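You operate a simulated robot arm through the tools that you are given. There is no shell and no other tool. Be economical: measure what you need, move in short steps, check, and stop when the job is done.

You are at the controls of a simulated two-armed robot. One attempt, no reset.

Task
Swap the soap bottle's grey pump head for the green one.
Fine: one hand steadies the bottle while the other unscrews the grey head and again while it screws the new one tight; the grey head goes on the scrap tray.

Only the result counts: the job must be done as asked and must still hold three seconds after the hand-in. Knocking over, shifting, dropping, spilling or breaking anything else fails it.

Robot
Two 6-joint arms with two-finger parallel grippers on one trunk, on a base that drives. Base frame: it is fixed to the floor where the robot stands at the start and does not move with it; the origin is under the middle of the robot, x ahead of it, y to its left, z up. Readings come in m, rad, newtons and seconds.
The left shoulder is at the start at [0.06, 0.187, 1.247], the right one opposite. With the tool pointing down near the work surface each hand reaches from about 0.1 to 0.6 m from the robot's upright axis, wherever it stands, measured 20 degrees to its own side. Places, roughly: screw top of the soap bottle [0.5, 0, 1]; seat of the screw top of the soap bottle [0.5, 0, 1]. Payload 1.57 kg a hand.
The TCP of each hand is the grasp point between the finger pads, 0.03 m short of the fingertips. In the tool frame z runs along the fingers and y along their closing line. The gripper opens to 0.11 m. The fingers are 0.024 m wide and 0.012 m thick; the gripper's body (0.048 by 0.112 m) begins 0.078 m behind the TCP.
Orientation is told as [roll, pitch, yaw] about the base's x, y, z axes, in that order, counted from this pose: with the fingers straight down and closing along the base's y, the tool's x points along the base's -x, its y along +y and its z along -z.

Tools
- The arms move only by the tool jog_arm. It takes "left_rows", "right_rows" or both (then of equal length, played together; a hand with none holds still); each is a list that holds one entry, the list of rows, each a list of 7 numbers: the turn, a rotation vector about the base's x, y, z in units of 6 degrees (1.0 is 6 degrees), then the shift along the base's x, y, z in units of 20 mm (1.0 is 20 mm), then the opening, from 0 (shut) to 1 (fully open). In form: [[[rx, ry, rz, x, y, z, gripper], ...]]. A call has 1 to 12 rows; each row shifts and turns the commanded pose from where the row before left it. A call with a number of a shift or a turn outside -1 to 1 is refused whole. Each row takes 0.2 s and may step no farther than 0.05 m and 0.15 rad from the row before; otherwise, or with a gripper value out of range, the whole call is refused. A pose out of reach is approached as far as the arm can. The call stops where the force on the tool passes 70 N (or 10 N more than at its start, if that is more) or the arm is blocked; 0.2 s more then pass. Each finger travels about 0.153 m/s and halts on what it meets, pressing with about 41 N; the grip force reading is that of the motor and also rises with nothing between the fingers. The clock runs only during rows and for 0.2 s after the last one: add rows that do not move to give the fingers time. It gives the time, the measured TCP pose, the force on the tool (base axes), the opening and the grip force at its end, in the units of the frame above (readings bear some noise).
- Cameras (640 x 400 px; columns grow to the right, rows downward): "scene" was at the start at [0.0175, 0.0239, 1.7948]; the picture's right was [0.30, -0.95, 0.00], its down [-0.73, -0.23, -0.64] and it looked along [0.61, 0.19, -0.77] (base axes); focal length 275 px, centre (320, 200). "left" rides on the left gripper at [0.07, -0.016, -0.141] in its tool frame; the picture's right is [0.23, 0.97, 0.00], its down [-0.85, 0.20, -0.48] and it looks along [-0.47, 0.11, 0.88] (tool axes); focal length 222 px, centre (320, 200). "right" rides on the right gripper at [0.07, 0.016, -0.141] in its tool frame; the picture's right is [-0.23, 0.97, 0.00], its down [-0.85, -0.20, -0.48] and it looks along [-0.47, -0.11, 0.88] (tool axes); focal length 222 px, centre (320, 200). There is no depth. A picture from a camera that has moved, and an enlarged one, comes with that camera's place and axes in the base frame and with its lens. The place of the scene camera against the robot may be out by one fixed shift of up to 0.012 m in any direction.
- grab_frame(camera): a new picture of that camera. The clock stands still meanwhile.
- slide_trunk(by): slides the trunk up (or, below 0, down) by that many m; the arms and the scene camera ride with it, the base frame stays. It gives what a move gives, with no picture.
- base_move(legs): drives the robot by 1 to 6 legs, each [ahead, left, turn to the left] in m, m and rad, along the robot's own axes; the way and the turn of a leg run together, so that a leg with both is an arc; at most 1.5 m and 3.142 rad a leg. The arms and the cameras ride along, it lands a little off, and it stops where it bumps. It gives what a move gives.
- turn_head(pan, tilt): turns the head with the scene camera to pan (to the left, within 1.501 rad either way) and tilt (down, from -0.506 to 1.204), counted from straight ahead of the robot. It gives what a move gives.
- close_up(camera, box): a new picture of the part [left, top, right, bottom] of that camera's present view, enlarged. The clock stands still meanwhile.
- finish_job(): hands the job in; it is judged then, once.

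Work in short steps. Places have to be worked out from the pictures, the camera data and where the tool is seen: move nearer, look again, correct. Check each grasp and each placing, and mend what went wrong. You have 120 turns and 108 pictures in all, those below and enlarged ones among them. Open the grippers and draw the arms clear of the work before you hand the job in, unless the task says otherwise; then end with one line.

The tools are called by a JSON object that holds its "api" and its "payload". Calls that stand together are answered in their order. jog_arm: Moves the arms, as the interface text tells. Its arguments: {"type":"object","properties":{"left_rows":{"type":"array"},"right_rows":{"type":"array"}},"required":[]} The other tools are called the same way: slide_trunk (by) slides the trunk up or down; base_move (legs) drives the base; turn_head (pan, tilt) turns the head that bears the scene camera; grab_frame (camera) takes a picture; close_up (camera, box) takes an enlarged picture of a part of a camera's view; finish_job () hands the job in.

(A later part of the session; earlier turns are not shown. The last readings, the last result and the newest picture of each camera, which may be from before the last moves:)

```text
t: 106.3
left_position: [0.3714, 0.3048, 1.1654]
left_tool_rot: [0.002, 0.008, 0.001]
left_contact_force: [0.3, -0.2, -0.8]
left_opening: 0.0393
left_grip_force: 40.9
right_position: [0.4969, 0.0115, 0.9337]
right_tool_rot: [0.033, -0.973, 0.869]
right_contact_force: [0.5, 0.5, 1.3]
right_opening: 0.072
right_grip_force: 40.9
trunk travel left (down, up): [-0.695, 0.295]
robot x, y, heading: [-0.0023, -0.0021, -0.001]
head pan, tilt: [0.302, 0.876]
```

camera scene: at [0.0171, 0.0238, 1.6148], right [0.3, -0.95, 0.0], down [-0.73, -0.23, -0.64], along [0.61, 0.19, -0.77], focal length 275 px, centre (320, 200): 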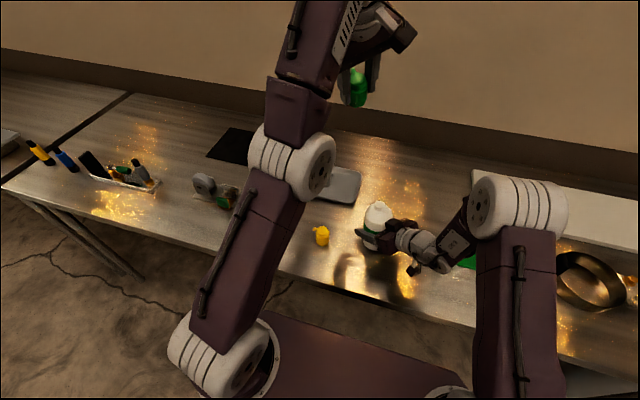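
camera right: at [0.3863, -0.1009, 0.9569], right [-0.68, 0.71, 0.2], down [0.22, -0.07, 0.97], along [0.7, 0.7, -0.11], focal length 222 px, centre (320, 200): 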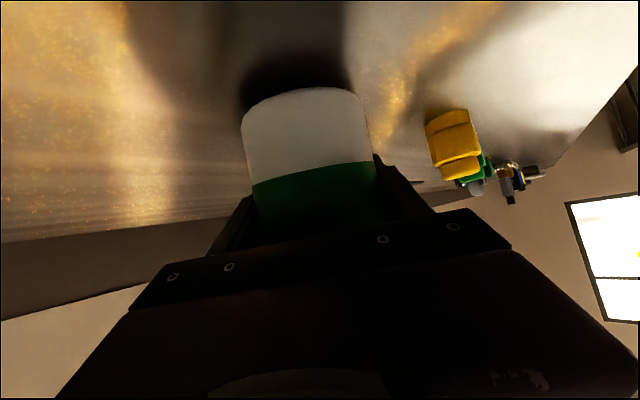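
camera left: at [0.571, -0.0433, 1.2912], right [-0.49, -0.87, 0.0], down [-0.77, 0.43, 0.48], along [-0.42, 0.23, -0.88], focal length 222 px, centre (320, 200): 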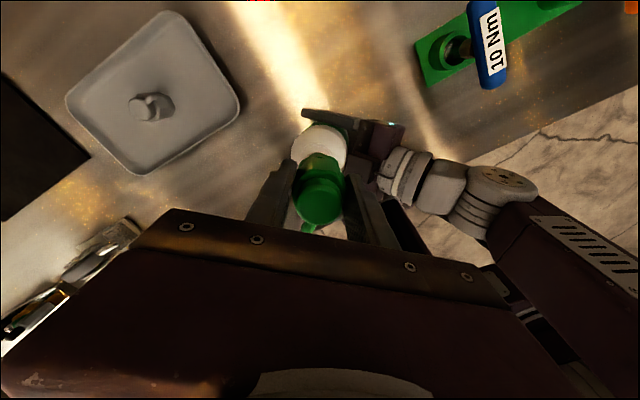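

Free again. Approach the bottle at lower height (z≈1.115, head bottom ≈1.07), yawing to +1.57 on the way.

{"api": "jog_arm", "payload": {"left_rows": [[[0, 0, 1, 0.2, -0.6, -0.2, 0.1], [0, 0, 1, 0.2, -0.6, -0.2, 0.1], [0, 0, 1, 0.2, -0.6, -0.2, 0.1], [0, 0, 1, 0.2, -0.6, -0.2, 0.1], [0, 0, 1, 0.2, -0.6, -0.2, 0.1], [0, 0, 1, 0.2, -0.6, -0.2, 0.1], [0, 0, 1, 0.2, -0.6, -0.2, 0.1], [0, 0, 1, 0.2, -0.6, -0.2, 0.1], [0, 0, 1, 0.2, -0.6, -0.2, 0.1], [0, 0, 1, 0.2, -0.6, -0.2, 0.1], [0, 0, 1, 0.2, -0.6, -0.2, 0.1], [0, 0, 1, 0.2, -0.6, -0.2, 0.1]]]}}

{"api": "jog_arm", "payload": {"left_rows": [[[0, 0, 1, 0.45, -0.8, 0, 0.1], [0, 0, 1, 0.45, -0.8, 0, 0.1], [0, 0, 1, 0.45, -0.8, 0, 0.1], [0, 0, 0, 0.45, -0.8, 0, 0.1]]]}}

{"api": "close_up", "payload": {"camera": "left", "box": [220, 40, 420, 220]}}

```text
t: 108.9
left_position: [0.4177, 0.1608, 1.1169]
left_tool_rot: [0.002, 0.005, 1.259]
left_contact_force: [0.9, 0.2, 0.2]
left_opening: 0.0394
left_grip_force: 41.0
right_position: [0.4971, 0.0111, 0.9337]
right_tool_rot: [0.031, -0.972, 0.869]
right_contact_force: [-0.1, 0.7, 1.7]
right_opening: 0.0721
right_grip_force: 40.7
trunk travel left (down, up): [-0.695, 0.295]
robot x, y, heading: [0.0031, 0.0008, -0.001]
head pan, tilt: [0.302, 0.876]
```

```text
t: 109.9
left_position: [0.4557, 0.0948, 1.1166]
left_tool_rot: [0.003, 0.005, 1.573]
left_contact_force: [0.4, 0.4, 0.1]
left_opening: 0.039
left_grip_force: 40.8
right_position: [0.4981, 0.0114, 0.9346]
right_tool_rot: [0.032, -0.973, 0.87]
right_contact_force: [0.3, 1.0, 0.9]
right_opening: 0.072
right_grip_force: 40.8
trunk travel left (down, up): [-0.695, 0.295]
robot x, y, heading: [0.0021, -0.0005, -0.002]
head pan, tilt: [0.302, 0.876]
```

```text
2.22 times, centred on (320, 130) of left
camera zoom: at [0.471, 0.0277, 1.2599], right [-0.97, -0.23, 0.0], down [-0.2, 0.86, 0.47], along [-0.11, 0.46, -0.88], focal length 494 px, centre (320, 356)
```

zoom: 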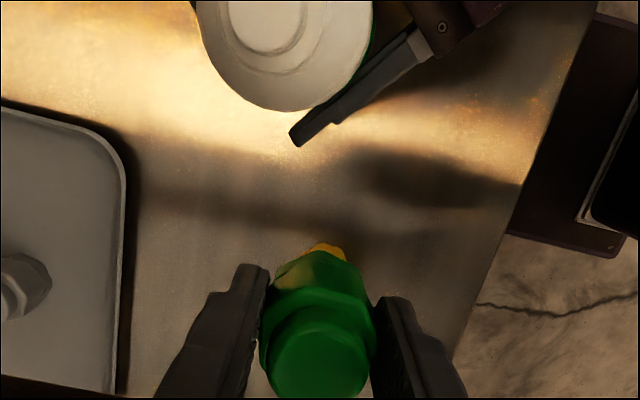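

Neck axis again ≈[0.494, 0.008]. Move over it and come down to z≈1.09.

{"api": "jog_arm", "payload": {"left_rows": [[[0, 0, 0, 0.38, -0.86, 0, 0.1], [0, 0, 0, 0.38, -0.86, 0, 0.1], [0, 0, 0, 0.38, -0.86, 0, 0.1], [0, 0, 0, 0.38, -0.86, 0, 0.1], [0, 0, 0, 0.38, -0.86, 0, 0.1], [0, 0, 0, 0, 0, -0.7, 0.1], [0, 0, 0, 0, 0, -0.6, 0.1]]]}}

{"api": "close_up", "payload": {"camera": "scene", "box": [330, 170, 420, 240]}}

{"api": "close_up", "payload": {"camera": "left", "box": [220, 80, 420, 240]}}

```text
t: 111.5
left_position: [0.496, 0.0116, 1.0894]
left_tool_rot: [0.002, 0.006, 1.57]
left_contact_force: [0.0, 0.2, -0.2]
left_opening: 0.0393
left_grip_force: 40.8
right_position: [0.4968, 0.0113, 0.9342]
right_tool_rot: [0.033, -0.972, 0.87]
right_contact_force: [-1.2, 0.8, 0.9]
right_opening: 0.0719
right_grip_force: 40.8
trunk travel left (down, up): [-0.695, 0.295]
robot x, y, heading: [-0.0027, 0.0005, -0.0]
head pan, tilt: [0.302, 0.876]
```

```text
5.71 times, centred on (375, 205) of scene
camera zoom: at [0.0173, 0.0237, 1.6148], right [0.3, -0.95, 0.0], down [-0.73, -0.23, -0.64], along [0.61, 0.19, -0.77], focal length 1571 px, centre (6, 171)
```

zoom: 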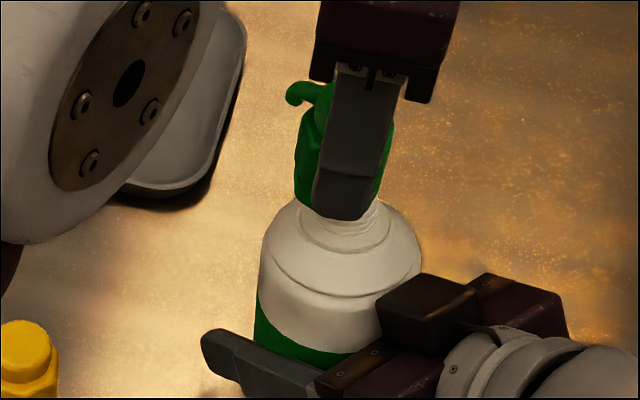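

```text
2.50 times, centred on (320, 160) of left
camera zoom: at [0.5116, -0.0576, 1.2338], right [-0.97, -0.23, 0.0], down [-0.2, 0.86, 0.47], along [-0.11, 0.46, -0.88], focal length 555 px, centre (320, 300)
```

zoom: 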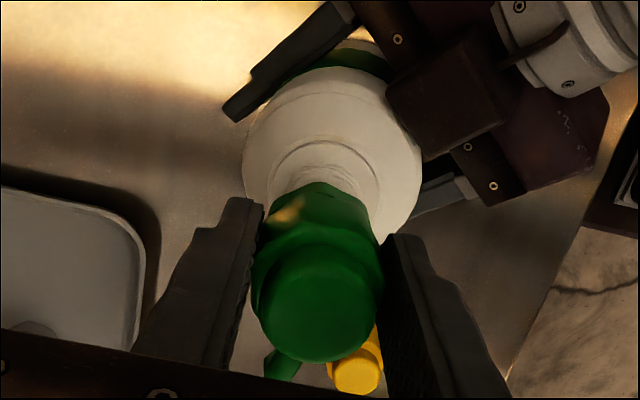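

Well aligned; small trim (−2, −2.5 mm) and descend gently to feel the neck.

{"api": "jog_arm", "payload": {"left_rows": [[[0, 0, 0, -0.1, -0.12, -0.4, 0.1], [0, 0, 0, 0, 0, -0.4, 0.1], [0, 0, 0, 0, 0, -0.3, 0.1], [0, 0, 0, 0, 0, 0, 0.1]]]}}

```text
t: 112.2
left_position: [0.4897, 0.0045, 1.0837]
left_tool_rot: [-0.013, 0.018, 1.571]
left_contact_force: [-1.0, 0.7, 12.3]
left_opening: 0.0394
left_grip_force: 40.8
right_position: [0.4945, 0.0074, 0.9341]
right_tool_rot: [0.032, -0.972, 0.86]
right_contact_force: [-6.8, -4.4, 12.7]
right_opening: 0.072
right_grip_force: 41.2
trunk travel left (down, up): [-0.695, 0.295]
robot x, y, heading: [0.0013, 0.0001, 0.001]
head pan, tilt: [0.302, 0.876]
stopped in row 3 (left hand): the force on the tool passed its limit (the readings are from after the stop); the commanded pose is now the measured one
```

Contact at z≈1.084: the rim is on the neck top, and the hand slid to (−x,−y). Look before adjusting.

{"api": "jog_arm", "payload": {"left_rows": [[[0, 0, 0, 0, 0, 0.25, 0.1], [0, 0, 0, 0, 0, 0, 0.1]]]}}

{"api": "close_up", "payload": {"camera": "left", "box": [270, 100, 370, 220]}}

{"api": "close_up", "payload": {"camera": "scene", "box": [350, 180, 410, 230]}}

```text
t: 112.8
left_position: [0.4921, 0.0057, 1.0859]
left_tool_rot: [-0.01, 0.013, 1.572]
left_contact_force: [0.2, -0.2, -0.5]
left_opening: 0.0393
left_grip_force: 40.9
right_position: [0.4973, 0.009, 0.9346]
right_tool_rot: [0.031, -0.974, 0.864]
right_contact_force: [-3.5, -1.1, 22.2]
right_opening: 0.0721
right_grip_force: 41.2
trunk travel left (down, up): [-0.695, 0.295]
robot x, y, heading: [-0.0017, 0.0035, 0.001]
head pan, tilt: [0.302, 0.876]
```

```text
3.33 times, centred on (320, 160) of left
camera zoom: at [0.5055, -0.0623, 1.2308], right [-0.97, -0.23, -0.01], down [-0.2, 0.86, 0.46], along [-0.1, 0.45, -0.89], focal length 740 px, centre (320, 333)
```

zoom: 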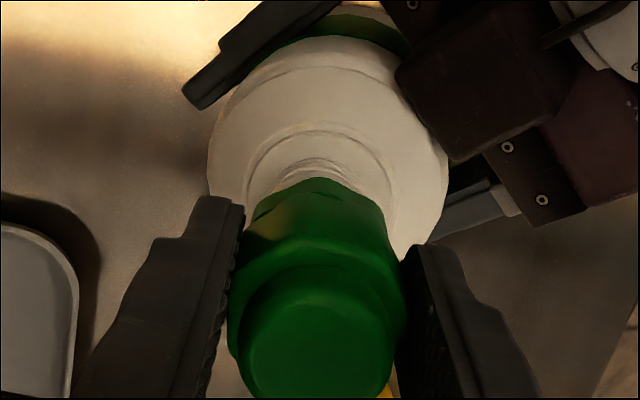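

```text
8.00 times, centred on (380, 205) of scene
camera zoom: at [0.0134, 0.0234, 1.6149], right [0.3, -0.95, 0.0], down [-0.73, -0.23, -0.64], along [0.61, 0.19, -0.77], focal length 2199 px, centre (-160, 160)
```

zoom: 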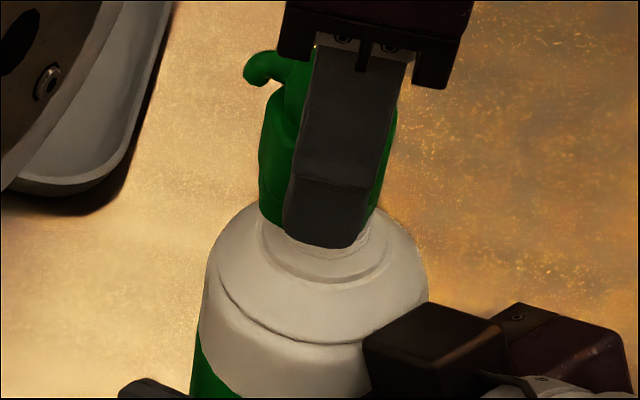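

The neck/body appears leaning ~5° after that push. Lift the head 2 cm, loosen the right grip so the bottle stands flat, and check.

{"api": "jog_arm", "payload": {"left_rows": [[[0, 0, 0, 0, 0, 0.5, 0.1], [0, 0, 0, 0, 0, 0.5, 0.1], [0, 0, 0, 0, 0, 0, 0.1], [0, 0, 0, 0, 0, 0, 0.1], [0, 0, 0, 0, 0, 0, 0.1], [0, 0, 0, 0, 0, 0, 0.1], [0, 0, 0, 0, 0, 0, 0.1]]], "right_rows": [[[0, 0, 0, 0, 0, 0, 0.4], [0, 0, 0, 0, 0, 0, 0.4], [0, 0, 0, 0, 0, 0, 0.68], [0, 0, 0, 0, 0, 0, 0.74], [0, 0, 0, 0, 0, 0, 0.85], [0, 0, 0, 0, 0, 0, 0.85], [0, 0, 0, 0, 0, 0, 0.85]]]}}

{"api": "close_up", "payload": {"camera": "scene", "box": [340, 180, 420, 260]}}

```text
t: 114.4
left_position: [0.4934, 0.0055, 1.1062]
left_tool_rot: [-0.007, 0.015, 1.571]
left_contact_force: [0.1, -0.6, 0.0]
left_opening: 0.0392
left_grip_force: 40.7
right_position: [0.4965, 0.0083, 0.9308]
right_tool_rot: [0.037, -0.966, 0.861]
right_contact_force: [0.0, 0.1, -1.1]
right_opening: 0.0934
right_grip_force: 0.1
trunk travel left (down, up): [-0.695, 0.295]
robot x, y, heading: [-0.0025, 0.001, 0.001]
head pan, tilt: [0.302, 0.876]
```

```text
5.00 times, centred on (380, 220) of scene
camera zoom: at [0.0176, 0.0239, 1.6148], right [0.3, -0.95, 0.0], down [-0.73, -0.23, -0.64], along [0.61, 0.19, -0.77], focal length 1374 px, centre (20, 100)
```

zoom: 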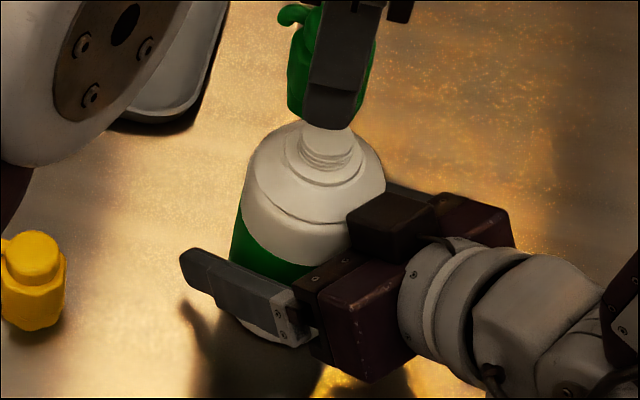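

Bottle now stands upright. Regrip with the right, then step the left to y≈0.09 to re-measure the neck.

{"api": "jog_arm", "payload": {"right_rows": [[[0, 0, 0, 0, 0, 0.1, 0.8], [0, 0, 0, 0, 0, 0, 0.74], [0, 0, 0, 0, 0, 0, 0.7], [0, 0, 0, 0, 0, 0, 0.66], [0, 0, 0, 0, 0, 0, 0.62], [0, 0, 0, 0, 0, 0, 0.4], [0, 0, 0, 0, 0, 0, 0.4]]], "left_rows": [[[0, 0, 0, 0, 0, 0.4, 0.1], [0.12, 0, 0, -0.2, 0.6, 0, 0.1], [0, 0, 0, -0.2, 0.6, 0, 0.1], [0, 0, 0, -0.2, 0.6, 0, 0.1], [0, 0, 0, -0.2, 0.6, 0, 0.1], [0, 0, 0, -0.2, 0.6, 0, 0.1], [0, 0, 0, -0.2, 0.6, 0, 0.1]]]}}

{"api": "close_up", "payload": {"camera": "left", "box": [230, 20, 410, 220]}}

```text
t: 116.0
left_position: [0.4708, 0.0779, 1.1134]
left_tool_rot: [-0.008, 0.003, 1.571]
left_contact_force: [0.6, 0.1, -0.9]
left_opening: 0.039
left_grip_force: 40.8
right_position: [0.497, 0.0077, 0.935]
right_tool_rot: [0.035, -0.965, 0.859]
right_contact_force: [0.3, -0.2, 0.2]
right_opening: 0.0723
right_grip_force: 41.6
trunk travel left (down, up): [-0.695, 0.295]
robot x, y, heading: [-0.001, -0.0038, -0.0]
head pan, tilt: [0.302, 0.876]
```

```text
2.00 times, centred on (320, 120) of left
camera zoom: at [0.4841, 0.0089, 1.2565], right [-0.97, -0.23, -0.01], down [-0.2, 0.86, 0.47], along [-0.1, 0.46, -0.88], focal length 444 px, centre (320, 360)
```

zoom: 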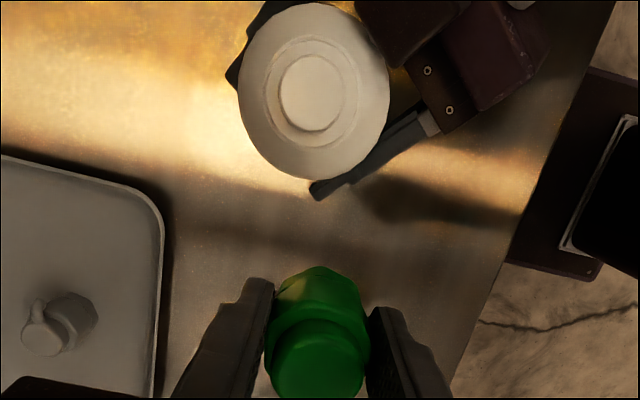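

Now concentric and upright: neck axis ≈[0.492, −0.0015]. Move the head over it (TCP ≈[0.492, 0.0013]) and descend gently.

{"api": "jog_arm", "payload": {"left_rows": [[[0, 0, 0, 0.21, -0.76, 0, 0.1], [0, 0, 0, 0.21, -0.76, 0, 0.1], [0, 0, 0, 0.21, -0.76, 0, 0.1], [0, 0, 0, 0.21, -0.76, 0, 0.1], [0, 0, 0, 0.21, -0.78, 0, 0.1], [0, 0, 0, 0, 0, -0.5, 0.1], [0, 0, 0, 0, 0, -0.5, 0.1], [0, 0, 0, 0, 0, 0, 0.1]]]}}

{"api": "jog_arm", "payload": {"left_rows": [[[0, 0, 0, 0, 0, -0.3, 0.1], [0, 0, 0, 0, 0, -0.3, 0.1], [0, 0, 0, 0, 0, 0, 0.1]]]}}

```text
t: 117.8
left_position: [0.4916, 0.0018, 1.0921]
left_tool_rot: [-0.007, 0.003, 1.57]
left_contact_force: [0.7, 0.2, 0.0]
left_opening: 0.0392
left_grip_force: 40.9
right_position: [0.4979, 0.0079, 0.9344]
right_tool_rot: [0.036, -0.966, 0.859]
right_contact_force: [0.5, 0.1, 2.9]
right_opening: 0.0722
right_grip_force: 40.9
trunk travel left (down, up): [-0.695, 0.295]
robot x, y, heading: [-0.0015, -0.0018, 0.002]
head pan, tilt: [0.302, 0.876]
```

```text
t: 118.6
left_position: [0.4903, 0.0017, 1.0817]
left_tool_rot: [-0.006, 0.0, 1.57]
left_contact_force: [-0.1, 0.0, 0.3]
left_opening: 0.0394
left_grip_force: 40.8
right_position: [0.4976, 0.0071, 0.9344]
right_tool_rot: [0.035, -0.965, 0.859]
right_contact_force: [2.0, 0.8, 3.3]
right_opening: 0.0722
right_grip_force: 40.9
trunk travel left (down, up): [-0.695, 0.295]
robot x, y, heading: [0.0013, 0.003, 0.002]
head pan, tilt: [0.302, 0.876]
```

No contact at 1.082. Continue down in small steps.

{"api": "jog_arm", "payload": {"left_rows": [[[0, 0, 0, 0, 0, -0.2, 0.1], [0, 0, 0, 0, 0, -0.2, 0.1], [0, 0, 0, 0, 0, 0, 0.1]]]}}

{"api": "jog_arm", "payload": {"left_rows": [[[0, 0, 0, 0, 0, -0.2, 0.1], [0, 0, 0, 0, 0, -0.2, 0.1], [0, 0, 0, 0, 0, 0, 0.1]]]}}

```text
t: 119.4
left_position: [0.4909, 0.0002, 1.0731]
left_tool_rot: [-0.008, 0.006, 1.572]
left_contact_force: [2.3, -16.3, -1.2]
left_opening: 0.0395
left_grip_force: 41.2
right_position: [0.4968, 0.0089, 0.9346]
right_tool_rot: [0.032, -0.965, 0.866]
right_contact_force: [-3.4, 16.9, 4.7]
right_opening: 0.0722
right_grip_force: 41.1
trunk travel left (down, up): [-0.695, 0.295]
robot x, y, heading: [0.0006, -0.0013, 0.003]
head pan, tilt: [0.302, 0.876]
```

```text
t: 120.2
left_position: [0.491, 0.0021, 1.0682]
left_tool_rot: [-0.018, 0.008, 1.571]
left_contact_force: [-3.9, -16.1, 51.6]
left_opening: 0.0391
left_grip_force: 41.1
right_position: [0.4953, 0.0088, 0.9354]
right_tool_rot: [0.034, -0.963, 0.861]
right_contact_force: [10.4, 22.4, -18.5]
right_opening: 0.0724
right_grip_force: 40.9
trunk travel left (down, up): [-0.695, 0.295]
robot x, y, heading: [0.0008, 0.0021, -0.003]
head pan, tilt: [0.302, 0.876]
```

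Neck has entered the head; now thread contact. Ease the load, shift −1.5 mm in y, and begin clockwise turning.

{"api": "jog_arm", "payload": {"left_rows": [[[0, 0, 0, 0, -0.08, 0.05, 0.1], [0, 0, -1, 0, 0, 0, 0.1], [0, 0, -1, 0, 0, 0, 0.1], [0, 0, -1, 0, 0, 0, 0.1], [0, 0, -1, 0, 0, -0.02, 0.1], [0, 0, -1, 0, 0, -0.02, 0.1], [0, 0, -1, 0, 0, -0.02, 0.1]]]}}

```text
t: 121.8
left_position: [0.4908, -0.0002, 1.0689]
left_tool_rot: [-0.014, 0.002, 0.941]
left_contact_force: [-6.0, 14.6, 58.3]
left_opening: 0.0392
left_grip_force: 40.9
right_position: [0.4958, 0.0082, 0.9354]
right_tool_rot: [0.03, -0.965, 0.858]
right_contact_force: [11.2, -11.0, -16.4]
right_opening: 0.0719
right_grip_force: 41.4
trunk travel left (down, up): [-0.695, 0.295]
robot x, y, heading: [-0.0017, 0.0019, -0.002]
head pan, tilt: [0.302, 0.876]
```

Still 58 N down-load; keep turning with a touch less push and lateral relief.

{"api": "jog_arm", "payload": {"left_rows": [[[0, 0, -1, -0.03, 0.04, 0.04, 0.1], [0, 0, -1, 0, 0, 0, 0.1], [0, 0, -1, 0, 0, 0, 0.1], [0, 0, -1, 0, 0, 0, 0.1], [0, 0, -1, 0, 0, 0, 0.1], [0, 0, -1, 0, 0, 0, 0.1], [0, 0, -1, 0, 0, 0, 0.1], [0, 0, -1, 0, 0, 0, 0.1], [0, 0, -1, 0, 0, 0, 0.1], [0, 0, -1, 0, 0, 0, 0.1]]]}}

{"api": "close_up", "payload": {"camera": "left", "box": [220, 100, 420, 240]}}

```text
t: 124.0
left_position: [0.4896, 0.0017, 1.0698]
left_tool_rot: [-0.005, -0.004, -0.106]
left_contact_force: [5.2, 18.0, 45.3]
left_opening: 0.0391
left_grip_force: 41.1
right_position: [0.4943, 0.0076, 0.936]
right_tool_rot: [0.032, -0.967, 0.86]
right_contact_force: [-2.3, -21.0, -3.3]
right_opening: 0.072
right_grip_force: 41.3
trunk travel left (down, up): [-0.695, 0.295]
robot x, y, heading: [0.0025, -0.0002, -0.002]
head pan, tilt: [0.302, 0.876]
```

```text
2.86 times, centred on (320, 170) of left
camera zoom: at [0.4157, -0.0075, 1.2123], right [-0.12, 0.99, -0.01], down [0.87, 0.11, 0.48], along [0.48, 0.05, -0.88], focal length 635 px, centre (320, 286)
```

zoom: 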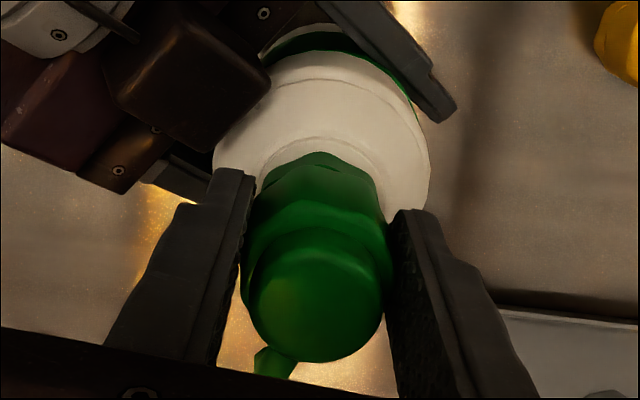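

Head covers the neck but hasn't sunk yet. Relieve side force (+y), keep modest down force and turn another 60°.

{"api": "jog_arm", "payload": {"left_rows": [[[0, 0, -1, 0.02, 0.07, 0.03, 0.1], [0, 0, -1, 0, 0, 0, 0.1], [0, 0, -1, 0, 0, 0, 0.1], [0, 0, -1, 0, 0, 0, 0.1], [0, 0, -1, 0, 0, 0, 0.1], [0, 0, -1, 0, 0, 0, 0.1], [0, 0, -1, 0, 0, 0, 0.1], [0, 0, -1, 0, 0, 0, 0.1]]]}}

{"api": "close_up", "payload": {"camera": "scene", "box": [340, 170, 420, 250]}}

```text
t: 125.8
left_position: [0.4898, 0.0008, 1.0687]
left_tool_rot: [-0.002, -0.002, -0.945]
left_contact_force: [5.8, 7.4, 40.1]
left_opening: 0.0392
left_grip_force: 40.9
right_position: [0.494, 0.008, 0.9353]
right_tool_rot: [0.03, -0.968, 0.863]
right_contact_force: [-2.1, -11.9, -0.9]
right_opening: 0.0721
right_grip_force: 40.3
trunk travel left (down, up): [-0.695, 0.295]
robot x, y, heading: [0.0005, 0.003, -0.0]
head pan, tilt: [0.302, 0.876]
```

```text
5.00 times, centred on (380, 210) of scene
camera zoom: at [0.0128, 0.0232, 1.6149], right [0.3, -0.95, 0.0], down [-0.73, -0.23, -0.64], along [0.61, 0.19, -0.77], focal length 1374 px, centre (20, 150)
```

zoom: 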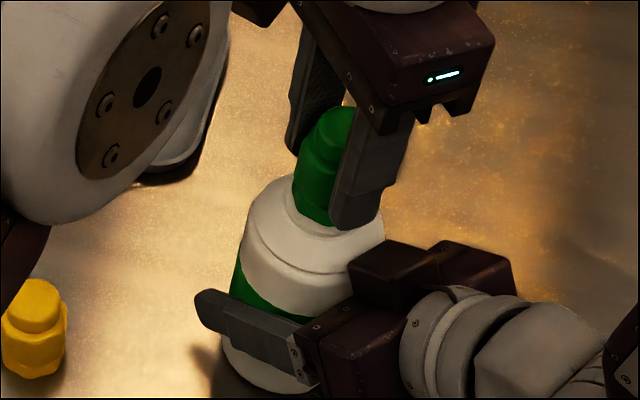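

Judge how deep the head sits: tight zoom on the joint.

{"api": "close_up", "payload": {"camera": "scene", "box": [365, 185, 405, 225]}}

```text
10.00 times, centred on (385, 205) of scene
camera zoom: at [0.0128, 0.0232, 1.6149], right [0.3, -0.95, 0.0], down [-0.73, -0.23, -0.64], along [0.61, 0.19, -0.77], focal length 2749 px, centre (-330, 150)
```

zoom: 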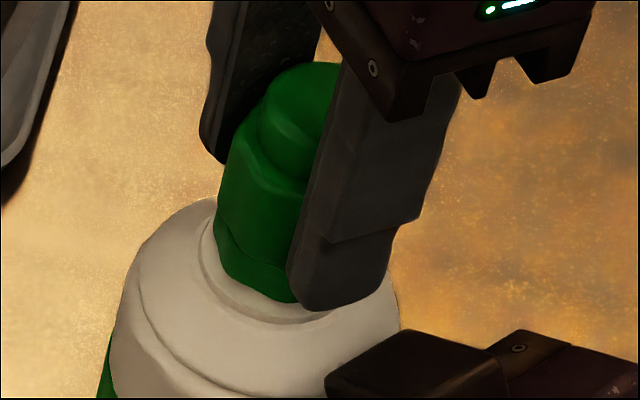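

The head appears down at the shoulder ring, as the grey one was. Keep turning clockwise to yaw ≈ −1.55.

{"api": "jog_arm", "payload": {"left_rows": [[[0, 0, -1, 0, 0.02, 0, 0.1], [0, 0, -1, 0, 0, 0, 0.1], [0, 0, -1, 0, 0, 0, 0.1], [0, 0, -1, 0, 0, 0, 0.1], [0, 0, -1, 0, 0, 0, 0.1], [0, 0, -0.8, 0, 0, 0, 0.1]]]}}

```text
t: 127.2
left_position: [0.4891, 0.002, 1.0692]
left_tool_rot: [-0.001, 0.0, -1.552]
left_contact_force: [18.4, 0.2, 32.0]
left_opening: 0.0394
left_grip_force: 41.0
right_position: [0.4942, 0.0086, 0.937]
right_tool_rot: [0.032, -0.967, 0.864]
right_contact_force: [-15.9, -4.5, 4.0]
right_opening: 0.0723
right_grip_force: 41.2
trunk travel left (down, up): [-0.695, 0.295]
robot x, y, heading: [0.0002, 0.0003, 0.002]
head pan, tilt: [0.302, 0.876]
```

180° turned. Release, rise 30 mm with fingers wide, and wind back for a second stroke.

{"api": "jog_arm", "payload": {"left_rows": [[[0, 0, 0, 0.05, 0, 0.05, 0.1], [0, 0, 0, 0, 0, 0, 0.5], [0, 0, 0, 0, 0, 0, 0.8], [0, 0, 0, 0, 0, 0, 1], [0, 0, 0, 0, 0, 0.5, 1], [0, 0, 0, 0, 0, 0.5, 1], [0, 0, 0, 0, 0, 0.5, 1], [0, 0, 1, 0, 0, 0, 1], [0, 0, 1, 0, 0, 0, 1], [0, 0, 1, 0, 0, 0, 1], [0, 0, 1, 0, 0, 0, 1], [0, 0, 1, 0, 0, 0, 1]]]}}

{"api": "grab_frame", "payload": {"camera": "left"}}

```text
t: 129.8
left_position: [0.4907, 0.0036, 1.0981]
left_tool_rot: [-0.007, 0.003, -1.024]
left_contact_force: [-0.3, -1.1, -0.1]
left_opening: 0.11
left_grip_force: 0.1
right_position: [0.4972, 0.008, 0.9356]
right_tool_rot: [0.034, -0.969, 0.861]
right_contact_force: [10.3, 0.8, 25.5]
right_opening: 0.072
right_grip_force: 40.9
trunk travel left (down, up): [-0.695, 0.295]
robot x, y, heading: [0.0007, -0.0009, -0.002]
head pan, tilt: [0.302, 0.876]
```

```text
4 pictures are left
camera left: at [0.4408, 0.0541, 1.2419], right [0.71, 0.7, -0.01], down [0.62, -0.63, 0.48], along [0.33, -0.34, -0.88], focal length 222 px, centre (320, 200)
```

left: 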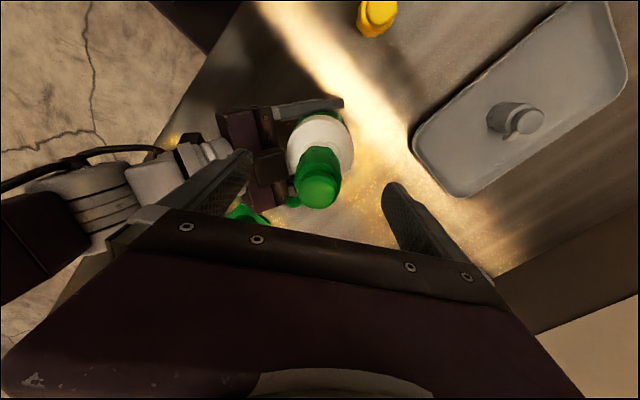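

Head sits upright on the neck but its top is at ≈1.085 (grey was 1.071), so the thread hasn't drawn down yet. Wind back to +1.57 for a second clockwise stroke.

{"api": "jog_arm", "payload": {"left_rows": [[[0, 0, 1, 0, 0, 0, 1], [0, 0, 1, 0, 0, 0, 1], [0, 0, 1, 0, 0, 0, 1], [0, 0, 1, 0, 0, 0, 1], [0, 0, 1, 0, 0, 0, 1], [0, 0, 1, 0, 0, 0, 1], [0, 0, 1, 0, 0, 0, 1], [0, 0, 1, 0, 0, 0, 1], [0, 0, 1, 0, 0, 0, 1], [0, 0, 1, 0, 0, 0, 1], [0, 0, 1, 0, 0, 0, 1], [0, 0, 1, 0, 0, 0, 1]]]}}

{"api": "jog_arm", "payload": {"left_rows": [[[0, 0, 1, 0, 0, 0, 1], [0, 0, 1, 0, 0, 0, 1], [0, 0, 1, 0, 0, 0, 1], [0, 0, 1, 0, 0, 0, 1], [0, 0, 1, 0, 0, 0, 1], [0, 0, 1, 0, 0, 0, 1], [0, 0, 1, 0, 0, 0, 1], [0, 0, 1, 0, 0, 0, 1], [0, 0, 1, 0, 0, 0, 1], [0, 0, 1, 0, 0, 0, 1], [0, 0, 1, 0, 0, 0, 1], [0, 0, 1, 0, 0, 0, 1]]]}}

```text
t: 132.4
left_position: [0.4914, 0.0032, 1.0978]
left_tool_rot: [-0.007, 0.001, 0.23]
left_contact_force: [0.1, 0.7, -0.8]
left_opening: 0.1098
left_grip_force: 0.1
right_position: [0.4961, 0.0089, 0.9346]
right_tool_rot: [0.034, -0.968, 0.86]
right_contact_force: [7.3, 1.1, 23.7]
right_opening: 0.0721
right_grip_force: 41.2
trunk travel left (down, up): [-0.695, 0.295]
robot x, y, heading: [-0.0012, -0.0013, 0.001]
head pan, tilt: [0.302, 0.876]
```

```text
t: 135.0
left_position: [0.4899, 0.0025, 1.0997]
left_tool_rot: [-0.01, 0.004, 1.489]
left_contact_force: [0.0, -0.1, -1.0]
left_opening: 0.11
left_grip_force: 0.0
right_position: [0.4959, 0.0085, 0.9352]
right_tool_rot: [0.033, -0.965, 0.861]
right_contact_force: [4.0, 1.3, 20.1]
right_opening: 0.072
right_grip_force: 41.1
trunk travel left (down, up): [-0.695, 0.295]
robot x, y, heading: [0.0006, -0.0, 0.0]
head pan, tilt: [0.302, 0.876]
```

Lower to grip height and close on the head again.

{"api": "jog_arm", "payload": {"left_rows": [[[0, 0, 0, 0.08, -0.1, -0.6, 1], [0, 0, 0, 0, 0, -0.6, 1], [0, 0, 0, 0, 0, -0.5, 1], [0, 0, 0, 0, 0, 0, 0.7], [0, 0, 0, 0, 0, 0, 0.5], [0, 0, 0, 0, 0, 0, 0.4], [0, 0, 0, 0, 0, 0, 0.2], [0, 0, 0, 0, 0, 0, 0.1], [0, 0, 0, 0, 0, 0, 0.1]]]}}

```text
t: 137.0
left_position: [0.4922, 0.0005, 1.0629]
left_tool_rot: [-0.006, 0.003, 1.487]
left_contact_force: [-6.4, 0.2, -1.6]
left_opening: 0.0431
left_grip_force: 40.7
right_position: [0.4969, 0.0075, 0.9353]
right_tool_rot: [0.033, -0.966, 0.86]
right_contact_force: [7.2, 1.4, 17.6]
right_opening: 0.0722
right_grip_force: 41.5
trunk travel left (down, up): [-0.695, 0.295]
robot x, y, heading: [0.0045, -0.0012, 0.003]
head pan, tilt: [0.302, 0.876]
```

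Gripped. Turn clockwise 48° with light downward bias and watch z.

{"api": "jog_arm", "payload": {"left_rows": [[[0, 0, -1, 0, 0, -0.05, 0.1], [0, 0, -1, 0, 0, -0.05, 0.1], [0, 0, -1, 0, 0, 0, 0.1], [0, 0, -1, 0, 0, 0, 0.1], [0, 0, -1, 0, 0, 0, 0.1], [0, 0, -1, 0, 0, 0, 0.1], [0, 0, -1, 0, 0, 0, 0.1], [0, 0, -1, 0, 0, 0, 0.1]]]}}

```text
t: 138.8
left_position: [0.4922, 0.0012, 1.0626]
left_tool_rot: [-0.012, -0.001, 0.647]
left_contact_force: [6.5, 2.1, 29.8]
left_opening: 0.043
left_grip_force: 41.0
right_position: [0.4959, 0.0074, 0.9348]
right_tool_rot: [0.033, -0.965, 0.862]
right_contact_force: [5.0, -1.8, 3.6]
right_opening: 0.072
right_grip_force: 41.5
trunk travel left (down, up): [-0.695, 0.295]
robot x, y, heading: [-0.0009, -0.0028, -0.001]
head pan, tilt: [0.302, 0.876]
```

Side loads are small now. Continue 72° more.

{"api": "jog_arm", "payload": {"left_rows": [[[0, 0, -1, 0, 0, -0.02, 0.1], [0, 0, -1, 0, 0, 0, 0.1], [0, 0, -1, 0, 0, 0, 0.1], [0, 0, -1, 0, 0, 0, 0.1], [0, 0, -1, 0, 0, 0, 0.1], [0, 0, -1, 0, 0, 0, 0.1], [0, 0, -1, 0, 0, 0, 0.1], [0, 0, -1, 0, 0, 0, 0.1], [0, 0, -1, 0, 0, 0, 0.1], [0, 0, -1, 0, 0, 0, 0.1], [0, 0, -1, 0, 0, 0, 0.1], [0, 0, -1, 0, 0, 0, 0.1]]]}}

```text
t: 141.4
left_position: [0.4929, 0.001, 1.0612]
left_tool_rot: [-0.007, 0.002, -0.608]
left_contact_force: [-0.7, -8.5, -2.1]
left_opening: 0.0403
left_grip_force: 40.7
right_position: [0.4973, 0.0083, 0.9338]
right_tool_rot: [0.035, -0.965, 0.858]
right_contact_force: [-0.3, 12.0, 4.8]
right_opening: 0.072
right_grip_force: 40.6
trunk travel left (down, up): [-0.695, 0.295]
robot x, y, heading: [0.0021, 0.0015, 0.0]
head pan, tilt: [0.302, 0.876]
```

Down-force vanished (30→−2 N): the head is being drawn down — thread engaged. Continue turning, following it down.

{"api": "jog_arm", "payload": {"left_rows": [[[0, 0, -1, 0, -0.03, -0.05, 0.1], [0, 0, -1, 0, 0, -0.01, 0.1], [0, 0, -1, 0, 0, -0.01, 0.1], [0, 0, -1, 0, 0, -0.01, 0.1], [0, 0, -1, 0, 0, -0.01, 0.1], [0, 0, -1, 0, 0, -0.01, 0.1], [0, 0, -1, 0, 0, -0.01, 0.1], [0, 0, -1, 0, 0, -0.01, 0.1], [0, 0, -1, 0, 0, -0.01, 0.1]]]}}

```text
t: 143.4
left_position: [0.4926, 0.0001, 1.06]
left_tool_rot: [-0.003, 0.003, -1.553]
left_contact_force: [-2.0, -0.4, 30.0]
left_opening: 0.0404
left_grip_force: 40.9
right_position: [0.4964, 0.0074, 0.9343]
right_tool_rot: [0.035, -0.964, 0.858]
right_contact_force: [10.5, 3.7, -6.9]
right_opening: 0.072
right_grip_force: 41.6
trunk travel left (down, up): [-0.695, 0.295]
robot x, y, heading: [0.0003, 0.0002, 0.001]
head pan, tilt: [0.302, 0.876]
```

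Release for another stroke and measure head height.

{"api": "jog_arm", "payload": {"left_rows": [[[0, 0, 0, 0, 0, 0.08, 0.1], [0, 0, 0, 0, 0, 0, 0.5], [0, 0, 0, 0, 0, 0, 0.8], [0, 0, 0, 0, 0, 0, 1], [0, 0, 0, 0, 0, 0.6, 1], [0, 0, 0, 0, 0, 0.6, 1], [0, 0, 0, 0, 0, 0.6, 1], [0, 0, 1, 0, 0, 0, 1], [0, 0, 1, 0, 0, 0, 1], [0, 0, 1, 0, 0, 0, 1], [0, 0, 1, 0, 0, 0, 1], [0, 0, 1, 0, 0, 0, 1]]]}}

{"api": "close_up", "payload": {"camera": "left", "box": [260, 100, 380, 220]}}

```text
t: 146.0
left_position: [0.4934, 0.0006, 1.0971]
left_tool_rot: [-0.006, -0.001, -1.025]
left_contact_force: [0.0, -0.2, -0.4]
left_opening: 0.11
left_grip_force: 0.1
right_position: [0.4967, 0.0086, 0.9344]
right_tool_rot: [0.034, -0.966, 0.86]
right_contact_force: [-1.0, -0.8, 4.8]
right_opening: 0.0722
right_grip_force: 41.2
trunk travel left (down, up): [-0.695, 0.295]
robot x, y, heading: [-0.0042, -0.0014, -0.003]
head pan, tilt: [0.302, 0.876]
```

```text
3.33 times, centred on (320, 160) of left
camera zoom: at [0.4423, 0.0516, 1.2394], right [0.71, 0.7, -0.01], down [0.62, -0.63, 0.48], along [0.33, -0.34, -0.88], focal length 740 px, centre (320, 333)
```

zoom: 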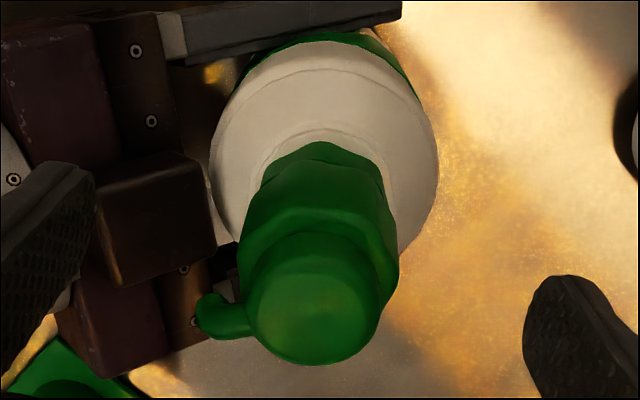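

The spout hasn't moved since before this stroke, so the fingers slipped — either it's tight or jammed. I'll wind to yaw ≈0.8 (fingers square to the spout), regrip a bit higher, and do a tug test.

{"api": "jog_arm", "payload": {"left_rows": [[[0, 0, 1, 0, 0, 0, 1], [0, 0, 1, 0, 0, 0, 1], [0, 0, 1, 0, 0, 0, 1], [0, 0, 1, 0, 0, 0, 1], [0, 0, 1, 0, 0, 0, 1], [0, 0, 1, 0, 0, 0, 1], [0, 0, 1, 0, 0, 0, 1], [0, 0, 1, 0, 0, 0, 1], [0, 0, 1, 0, 0, 0, 1], [0, 0, 1, 0, 0, 0, 1], [0, 0, 1, 0, 0, 0, 1], [0, 0, 1, 0, 0, 0, 1]]]}}

{"api": "jog_arm", "payload": {"left_rows": [[[0, 0, 1, -0.05, -0.03, 0, 1], [0, 0, 1, 0, 0, 0, 1], [0, 0, 1, 0, 0, 0, 1], [0, 0, 1, 0, 0, -0.5, 1], [0, 0, 1, 0, 0, -0.5, 1], [0, 0, 0.5, 0, 0, -0.4, 1], [0, 0, 0, 0, 0, 0, 0.7], [0, 0, 0, 0, 0, 0, 0.5], [0, 0, 0, 0, 0, 0, 0.4], [0, 0, 0, 0, 0, 0, 0.2], [0, 0, 0, 0, 0, 0, 0.1], [0, 0, 0, 0, 0, 0, 0.1]]]}}

{"api": "jog_arm", "payload": {"left_rows": [[[0, 0, 0, 0, 0, 0.15, 0.1], [0, 0, 0, 0, 0, 0, 0.1]]]}}

```text
t: 148.6
left_position: [0.4945, 0.0001, 1.0977]
left_tool_rot: [-0.007, 0.002, 0.232]
left_contact_force: [1.0, 1.0, 0.4]
left_opening: 0.1101
left_grip_force: 0.1
right_position: [0.4959, 0.0091, 0.9341]
right_tool_rot: [0.035, -0.964, 0.858]
right_contact_force: [1.2, -0.9, 6.2]
right_opening: 0.0719
right_grip_force: 40.8
trunk travel left (down, up): [-0.695, 0.295]
robot x, y, heading: [0.0033, -0.0026, 0.0]
head pan, tilt: [0.302, 0.876]
```

```text
t: 151.2
left_position: [0.4924, -0.0013, 1.0686]
left_tool_rot: [-0.009, 0.0, 0.806]
left_contact_force: [2.5, -6.2, 4.5]
left_opening: 0.0414
left_grip_force: 41.0
right_position: [0.4971, 0.007, 0.9344]
right_tool_rot: [0.035, -0.966, 0.861]
right_contact_force: [0.4, 3.7, 5.8]
right_opening: 0.0721
right_grip_force: 40.8
trunk travel left (down, up): [-0.695, 0.295]
robot x, y, heading: [0.0011, -0.0016, 0.001]
head pan, tilt: [0.302, 0.876]
```

```text
t: 151.8
left_position: [0.4915, -0.001, 1.0697]
left_tool_rot: [-0.006, 0.004, 0.806]
left_contact_force: [11.9, -3.3, -26.1]
left_opening: 0.041
left_grip_force: 41.4
right_position: [0.4982, 0.0088, 0.9345]
right_tool_rot: [0.035, -0.967, 0.861]
right_contact_force: [-12.0, 3.2, 22.5]
right_opening: 0.0719
right_grip_force: 40.6
trunk travel left (down, up): [-0.695, 0.295]
robot x, y, heading: [-0.0012, -0.0025, 0.004]
head pan, tilt: [0.302, 0.876]
```

The tug meets 26 N with only 1 mm of lift: the head is threaded on. Ease back and turn clockwise 60° to test tightness, then look at the spout against the fingers.

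{"api": "jog_arm", "payload": {"left_rows": [[[0, 0, 0, 0.03, 0, -0.15, 0.1], [0, 0, -1, 0, 0, 0, 0.1], [0, 0, -1, 0, 0, 0, 0.1], [0, 0, -1, 0, 0, 0, 0.1], [0, 0, -1, 0, 0, 0, 0.1], [0, 0, -1, 0, 0, 0, 0.1], [0, 0, -1, 0, 0, 0, 0.1], [0, 0, -1, 0, 0, 0, 0.1], [0, 0, -1, 0, 0, 0, 0.1], [0, 0, -1, 0, 0, 0, 0.1], [0, 0, -1, 0, 0, 0, 0.1]]]}}

{"api": "close_up", "payload": {"camera": "left", "box": [260, 130, 380, 230]}}

```text
t: 154.2
left_position: [0.4923, 0.0011, 1.0696]
left_tool_rot: [-0.008, 0.002, -0.241]
left_contact_force: [-15.4, 4.4, 42.7]
left_opening: 0.0403
left_grip_force: 40.7
right_position: [0.4967, 0.0077, 0.9344]
right_tool_rot: [0.035, -0.964, 0.856]
right_contact_force: [25.6, -4.5, -16.5]
right_opening: 0.0722
right_grip_force: 40.9
trunk travel left (down, up): [-0.695, 0.295]
robot x, y, heading: [-0.0012, -0.0001, -0.0]
head pan, tilt: [0.302, 0.876]
```

```text
4.00 times, centred on (320, 180) of left
camera zoom: at [0.4201, 0.0013, 1.2129], right [0.01, 1.0, -0.01], down [0.88, -0.01, 0.48], along [0.48, -0.01, -0.88], focal length 888 px, centre (320, 280)
```

zoom: 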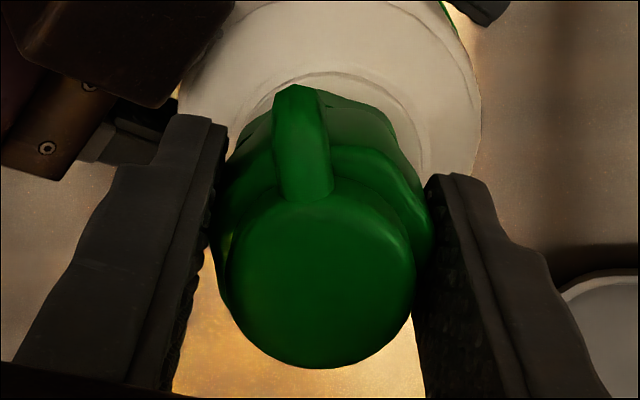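

The spout has turned ~36° relative to before, so it is still turning. Ease the down-load and continue the stroke to −1.5.

{"api": "jog_arm", "payload": {"left_rows": [[[0, 0, 0, -0.05, 0.01, 0.09, 0.1], [0, 0, -1, 0, 0, 0, 0.1], [0, 0, -1, 0, 0, 0, 0.1], [0, 0, -1, 0, 0, 0, 0.1], [0, 0, -1, 0, 0, 0, 0.1], [0, 0, -1, 0, 0, 0, 0.1], [0, 0, -1, 0, 0, 0, 0.1], [0, 0, -1, 0, 0, 0, 0.1], [0, 0, -1, 0, 0, 0, 0.1], [0, 0, -1, 0, 0, 0, 0.1], [0, 0, -1, 0, 0, 0, 0.1], [0, 0, -1, 0, 0, 0, 0.1]]]}}

```text
t: 156.8
left_position: [0.492, 0.0003, 1.0697]
left_tool_rot: [-0.006, 0.001, -1.396]
left_contact_force: [11.3, 5.7, -6.9]
left_opening: 0.0404
left_grip_force: 40.9
right_position: [0.4968, 0.0096, 0.9358]
right_tool_rot: [0.036, -0.965, 0.86]
right_contact_force: [-12.6, -5.1, 10.4]
right_opening: 0.0721
right_grip_force: 41.2
trunk travel left (down, up): [-0.695, 0.295]
robot x, y, heading: [0.0021, -0.0006, -0.004]
head pan, tilt: [0.302, 0.876]
```

Pulling down again (load went to −7 N). Next stroke: open, rise slightly, wind back exactly 180° so the fingers land on the same flats, and regrip.

{"api": "jog_arm", "payload": {"left_rows": [[[0, 0, 0, 0.03, 0.02, -0.02, 0.1], [0, 0, 0, 0, 0, 0, 0.5], [0, 0, 0, 0, 0, 0, 0.8], [0, 0, 0, 0, 0, 0, 1], [0, 0, 0, 0, 0, 0.4, 1], [0, 0, 0, 0, 0, 0.4, 1], [0, 0, 1, 0, 0, 0, 1], [0, 0, 1, 0, 0, 0, 1], [0, 0, 1, 0, 0, 0, 1], [0, 0, 1, 0, 0, 0, 1], [0, 0, 1, 0, 0, 0, 1], [0, 0, 1, 0, 0, 0, 1]]]}}

{"api": "jog_arm", "payload": {"left_rows": [[[0, 0, 1, 0, 0, 0, 1], [0, 0, 1, 0, 0, 0, 1], [0, 0, 1, 0, 0, 0, 1], [0, 0, 1, 0, 0, 0, 1], [0, 0, 1, 0, 0, 0, 1], [0, 0, 1, 0, 0, 0, 1], [0, 0, 1, 0, 0, 0, 1], [0, 0, 1, 0, 0, 0, 1], [0, 0, 1, 0, 0, 0, 1], [0, 0, 1, 0, 0, 0, 1], [0, 0, 1, 0, 0, 0, 1], [0, 0, 1, 0, 0, 0, 1]]]}}

{"api": "jog_arm", "payload": {"left_rows": [[[0, 0, 1, 0, 0, 0, 1], [0, 0, 1, 0, 0, 0, 1], [0, 0, 1, 0, 0, 0, 1], [0, 0, 1, 0, 0, 0, 1], [0, 0, 1, 0, 0, 0, 1], [0, 0, 1, 0, 0, 0, 1], [0, 0, 1, 0, 0, 0, 1], [0, 0, 1, 0, 0, 0, 1], [0, 0, 1, 0, 0, 0, 1], [0, 0, 1, 0, 0, 0, 1], [0, 0, 1, 0, 0, 0, 1], [0, 0, 1, 0, 0, 0, 1]]]}}

```text
t: 159.4
left_position: [0.4927, 0.0008, 1.0855]
left_tool_rot: [-0.007, 0.002, -0.763]
left_contact_force: [0.7, 0.1, 0.1]
left_opening: 0.1101
left_grip_force: 0.0
right_position: [0.4964, 0.0091, 0.9342]
right_tool_rot: [0.035, -0.965, 0.858]
right_contact_force: [0.4, 1.2, 5.5]
right_opening: 0.072
right_grip_force: 41.3
trunk travel left (down, up): [-0.695, 0.295]
robot x, y, heading: [0.0037, -0.0024, 0.001]
head pan, tilt: [0.302, 0.876]
```

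```text
t: 162.0
left_position: [0.4925, 0.0002, 1.0867]
left_tool_rot: [-0.005, 0.002, 0.495]
left_contact_force: [-0.4, 0.3, 0.1]
left_opening: 0.1098
left_grip_force: 0.1
right_position: [0.4968, 0.0084, 0.9346]
right_tool_rot: [0.033, -0.963, 0.859]
right_contact_force: [0.8, 0.9, 6.4]
right_opening: 0.0719
right_grip_force: 41.2
trunk travel left (down, up): [-0.695, 0.295]
robot x, y, heading: [-0.0004, 0.0017, 0.0]
head pan, tilt: [0.302, 0.876]
```

```text
t: 164.6
left_position: [0.4918, -0.001, 1.085]
left_tool_rot: [-0.005, 0.002, 1.749]
left_contact_force: [0.6, -0.1, -0.4]
left_opening: 0.1098
left_grip_force: 0.1
right_position: [0.4971, 0.0076, 0.9338]
right_tool_rot: [0.033, -0.966, 0.858]
right_contact_force: [-0.6, 1.3, 5.6]
right_opening: 0.0721
right_grip_force: 41.3
trunk travel left (down, up): [-0.695, 0.295]
robot x, y, heading: [-0.0041, -0.0027, -0.003]
head pan, tilt: [0.302, 0.876]
```

At yaw 1.749. Lower, grip, and turn clockwise.

{"api": "jog_arm", "payload": {"left_rows": [[[0, 0, 0, 0, 0.04, -0.5, 1], [0, 0, 0, 0, 0, -0.45, 1], [0, 0, 0, 0, 0, 0, 0.7], [0, 0, 0, 0, 0, 0, 0.5], [0, 0, 0, 0, 0, 0, 0.4], [0, 0, 0, 0, 0, 0, 0.2], [0, 0, 0, 0, 0, 0, 0.1], [0, 0, 0, 0, 0, 0, 0.1]]]}}

{"api": "jog_arm", "payload": {"left_rows": [[[0, 0, -1, 0, 0, -0.02, 0.1], [0, 0, -1, 0, 0, -0.02, 0.1], [0, 0, -1, 0, 0, 0, 0.1], [0, 0, -1, 0, 0, 0, 0.1], [0, 0, -1, 0, 0, 0, 0.1], [0, 0, -1, 0, 0, 0, 0.1], [0, 0, -1, 0, 0, 0, 0.1], [0, 0, -1, 0, 0, 0, 0.1], [0, 0, -1, 0, 0, 0, 0.1], [0, 0, -1, 0, 0, 0, 0.1]]]}}

```text
t: 166.4
left_position: [0.4918, 0.0005, 1.0667]
left_tool_rot: [-0.007, 0.004, 1.748]
left_contact_force: [-6.9, -1.8, -0.2]
left_opening: 0.0404
left_grip_force: 40.9
right_position: [0.4981, 0.0079, 0.935]
right_tool_rot: [0.035, -0.967, 0.86]
right_contact_force: [6.1, 3.5, 3.5]
right_opening: 0.0722
right_grip_force: 40.7
trunk travel left (down, up): [-0.695, 0.295]
robot x, y, heading: [0.0008, 0.0037, -0.001]
head pan, tilt: [0.302, 0.876]
```

```text
t: 168.6
left_position: [0.493, 0.0009, 1.0655]
left_tool_rot: [-0.01, 0.002, 0.7]
left_contact_force: [14.2, -4.5, -7.9]
left_opening: 0.0405
left_grip_force: 41.1
right_position: [0.4964, 0.0083, 0.9343]
right_tool_rot: [0.033, -0.964, 0.86]
right_contact_force: [-13.6, 6.8, 9.4]
right_opening: 0.0719
right_grip_force: 40.7
trunk travel left (down, up): [-0.695, 0.295]
robot x, y, heading: [0.0003, -0.0011, 0.005]
head pan, tilt: [0.302, 0.876]
```

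Flats hold (0.0404) and the head keeps drawing down. Continue to −1.4 following it down.

{"api": "jog_arm", "payload": {"left_rows": [[[0, 0, -1, 0.03, 0, -0.03, 0.1], [0, 0, -1, 0, 0, -0.005, 0.1], [0, 0, -1, 0, 0, -0.005, 0.1], [0, 0, -1, 0, 0, -0.005, 0.1], [0, 0, -1, 0, 0, -0.005, 0.1], [0, 0, -1, 0, 0, -0.005, 0.1], [0, 0, -1, 0, 0, -0.005, 0.1], [0, 0, -1, 0, 0, -0.005, 0.1], [0, 0, -1, 0, 0, -0.005, 0.1], [0, 0, -1, 0, 0, -0.005, 0.1]]]}}

{"api": "jog_arm", "payload": {"left_rows": [[[0, 0, -1, 0, 0, -0.005, 0.1], [0, 0, -1, 0, 0, -0.005, 0.1], [0, 0, -1, 0, 0, -0.005, 0.1], [0, 0, -1, 0, 0, -0.005, 0.1], [0, 0, -1, 0, 0, -0.005, 0.1], [0, 0, -1, 0, 0, -0.005, 0.1], [0, 0, -1, 0, 0, -0.005, 0.1], [0, 0, -1, 0, 0, -0.005, 0.1], [0, 0, -1, 0, 0, -0.005, 0.1], [0, 0, -1, 0, 0, -0.005, 0.1]]]}}

```text
t: 170.8
left_position: [0.492, 0.0001, 1.0628]
left_tool_rot: [-0.007, 0.004, -0.348]
left_contact_force: [2.2, -15.5, 8.6]
left_opening: 0.0428
left_grip_force: 41.2
right_position: [0.4975, 0.0065, 0.9333]
right_tool_rot: [0.036, -0.963, 0.857]
right_contact_force: [-1.0, 16.4, -8.2]
right_opening: 0.0725
right_grip_force: 41.1
trunk travel left (down, up): [-0.695, 0.295]
robot x, y, heading: [-0.0003, -0.0007, 0.003]
head pan, tilt: [0.302, 0.876]
```

```text
t: 173.0
left_position: [0.4949, 0.0014, 1.0631]
left_tool_rot: [-0.008, 0.004, -1.394]
left_contact_force: [10.1, 6.4, -8.4]
left_opening: 0.0403
left_grip_force: 41.5
right_position: [0.4973, 0.008, 0.9334]
right_tool_rot: [0.037, -0.965, 0.859]
right_contact_force: [-9.9, -7.1, 6.4]
right_opening: 0.0722
right_grip_force: 41.2
trunk travel left (down, up): [-0.695, 0.295]
robot x, y, heading: [0.0004, -0.0012, 0.002]
head pan, tilt: [0.302, 0.876]
```

The opening rode up to 0.0428 (over the hex corners) — a sign of high torque/tightness. One picture to read the spout and height.

{"api": "grab_frame", "payload": {"camera": "left"}}

```text
1 pictures are left
camera left: at [0.4657, 0.0662, 1.2067], right [0.92, 0.39, -0.01], down [0.35, -0.81, 0.47], along [0.18, -0.44, -0.88], focal length 222 px, centre (320, 200)
```

left: 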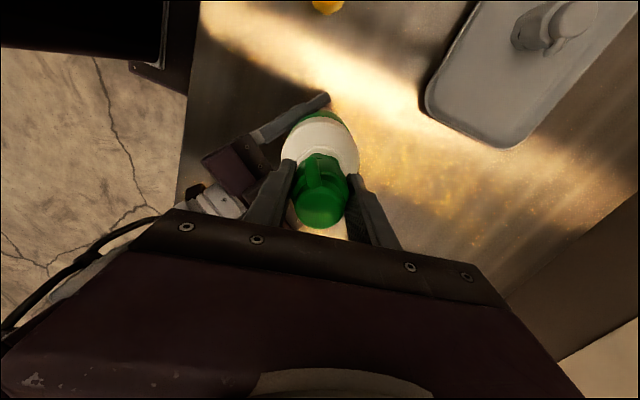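

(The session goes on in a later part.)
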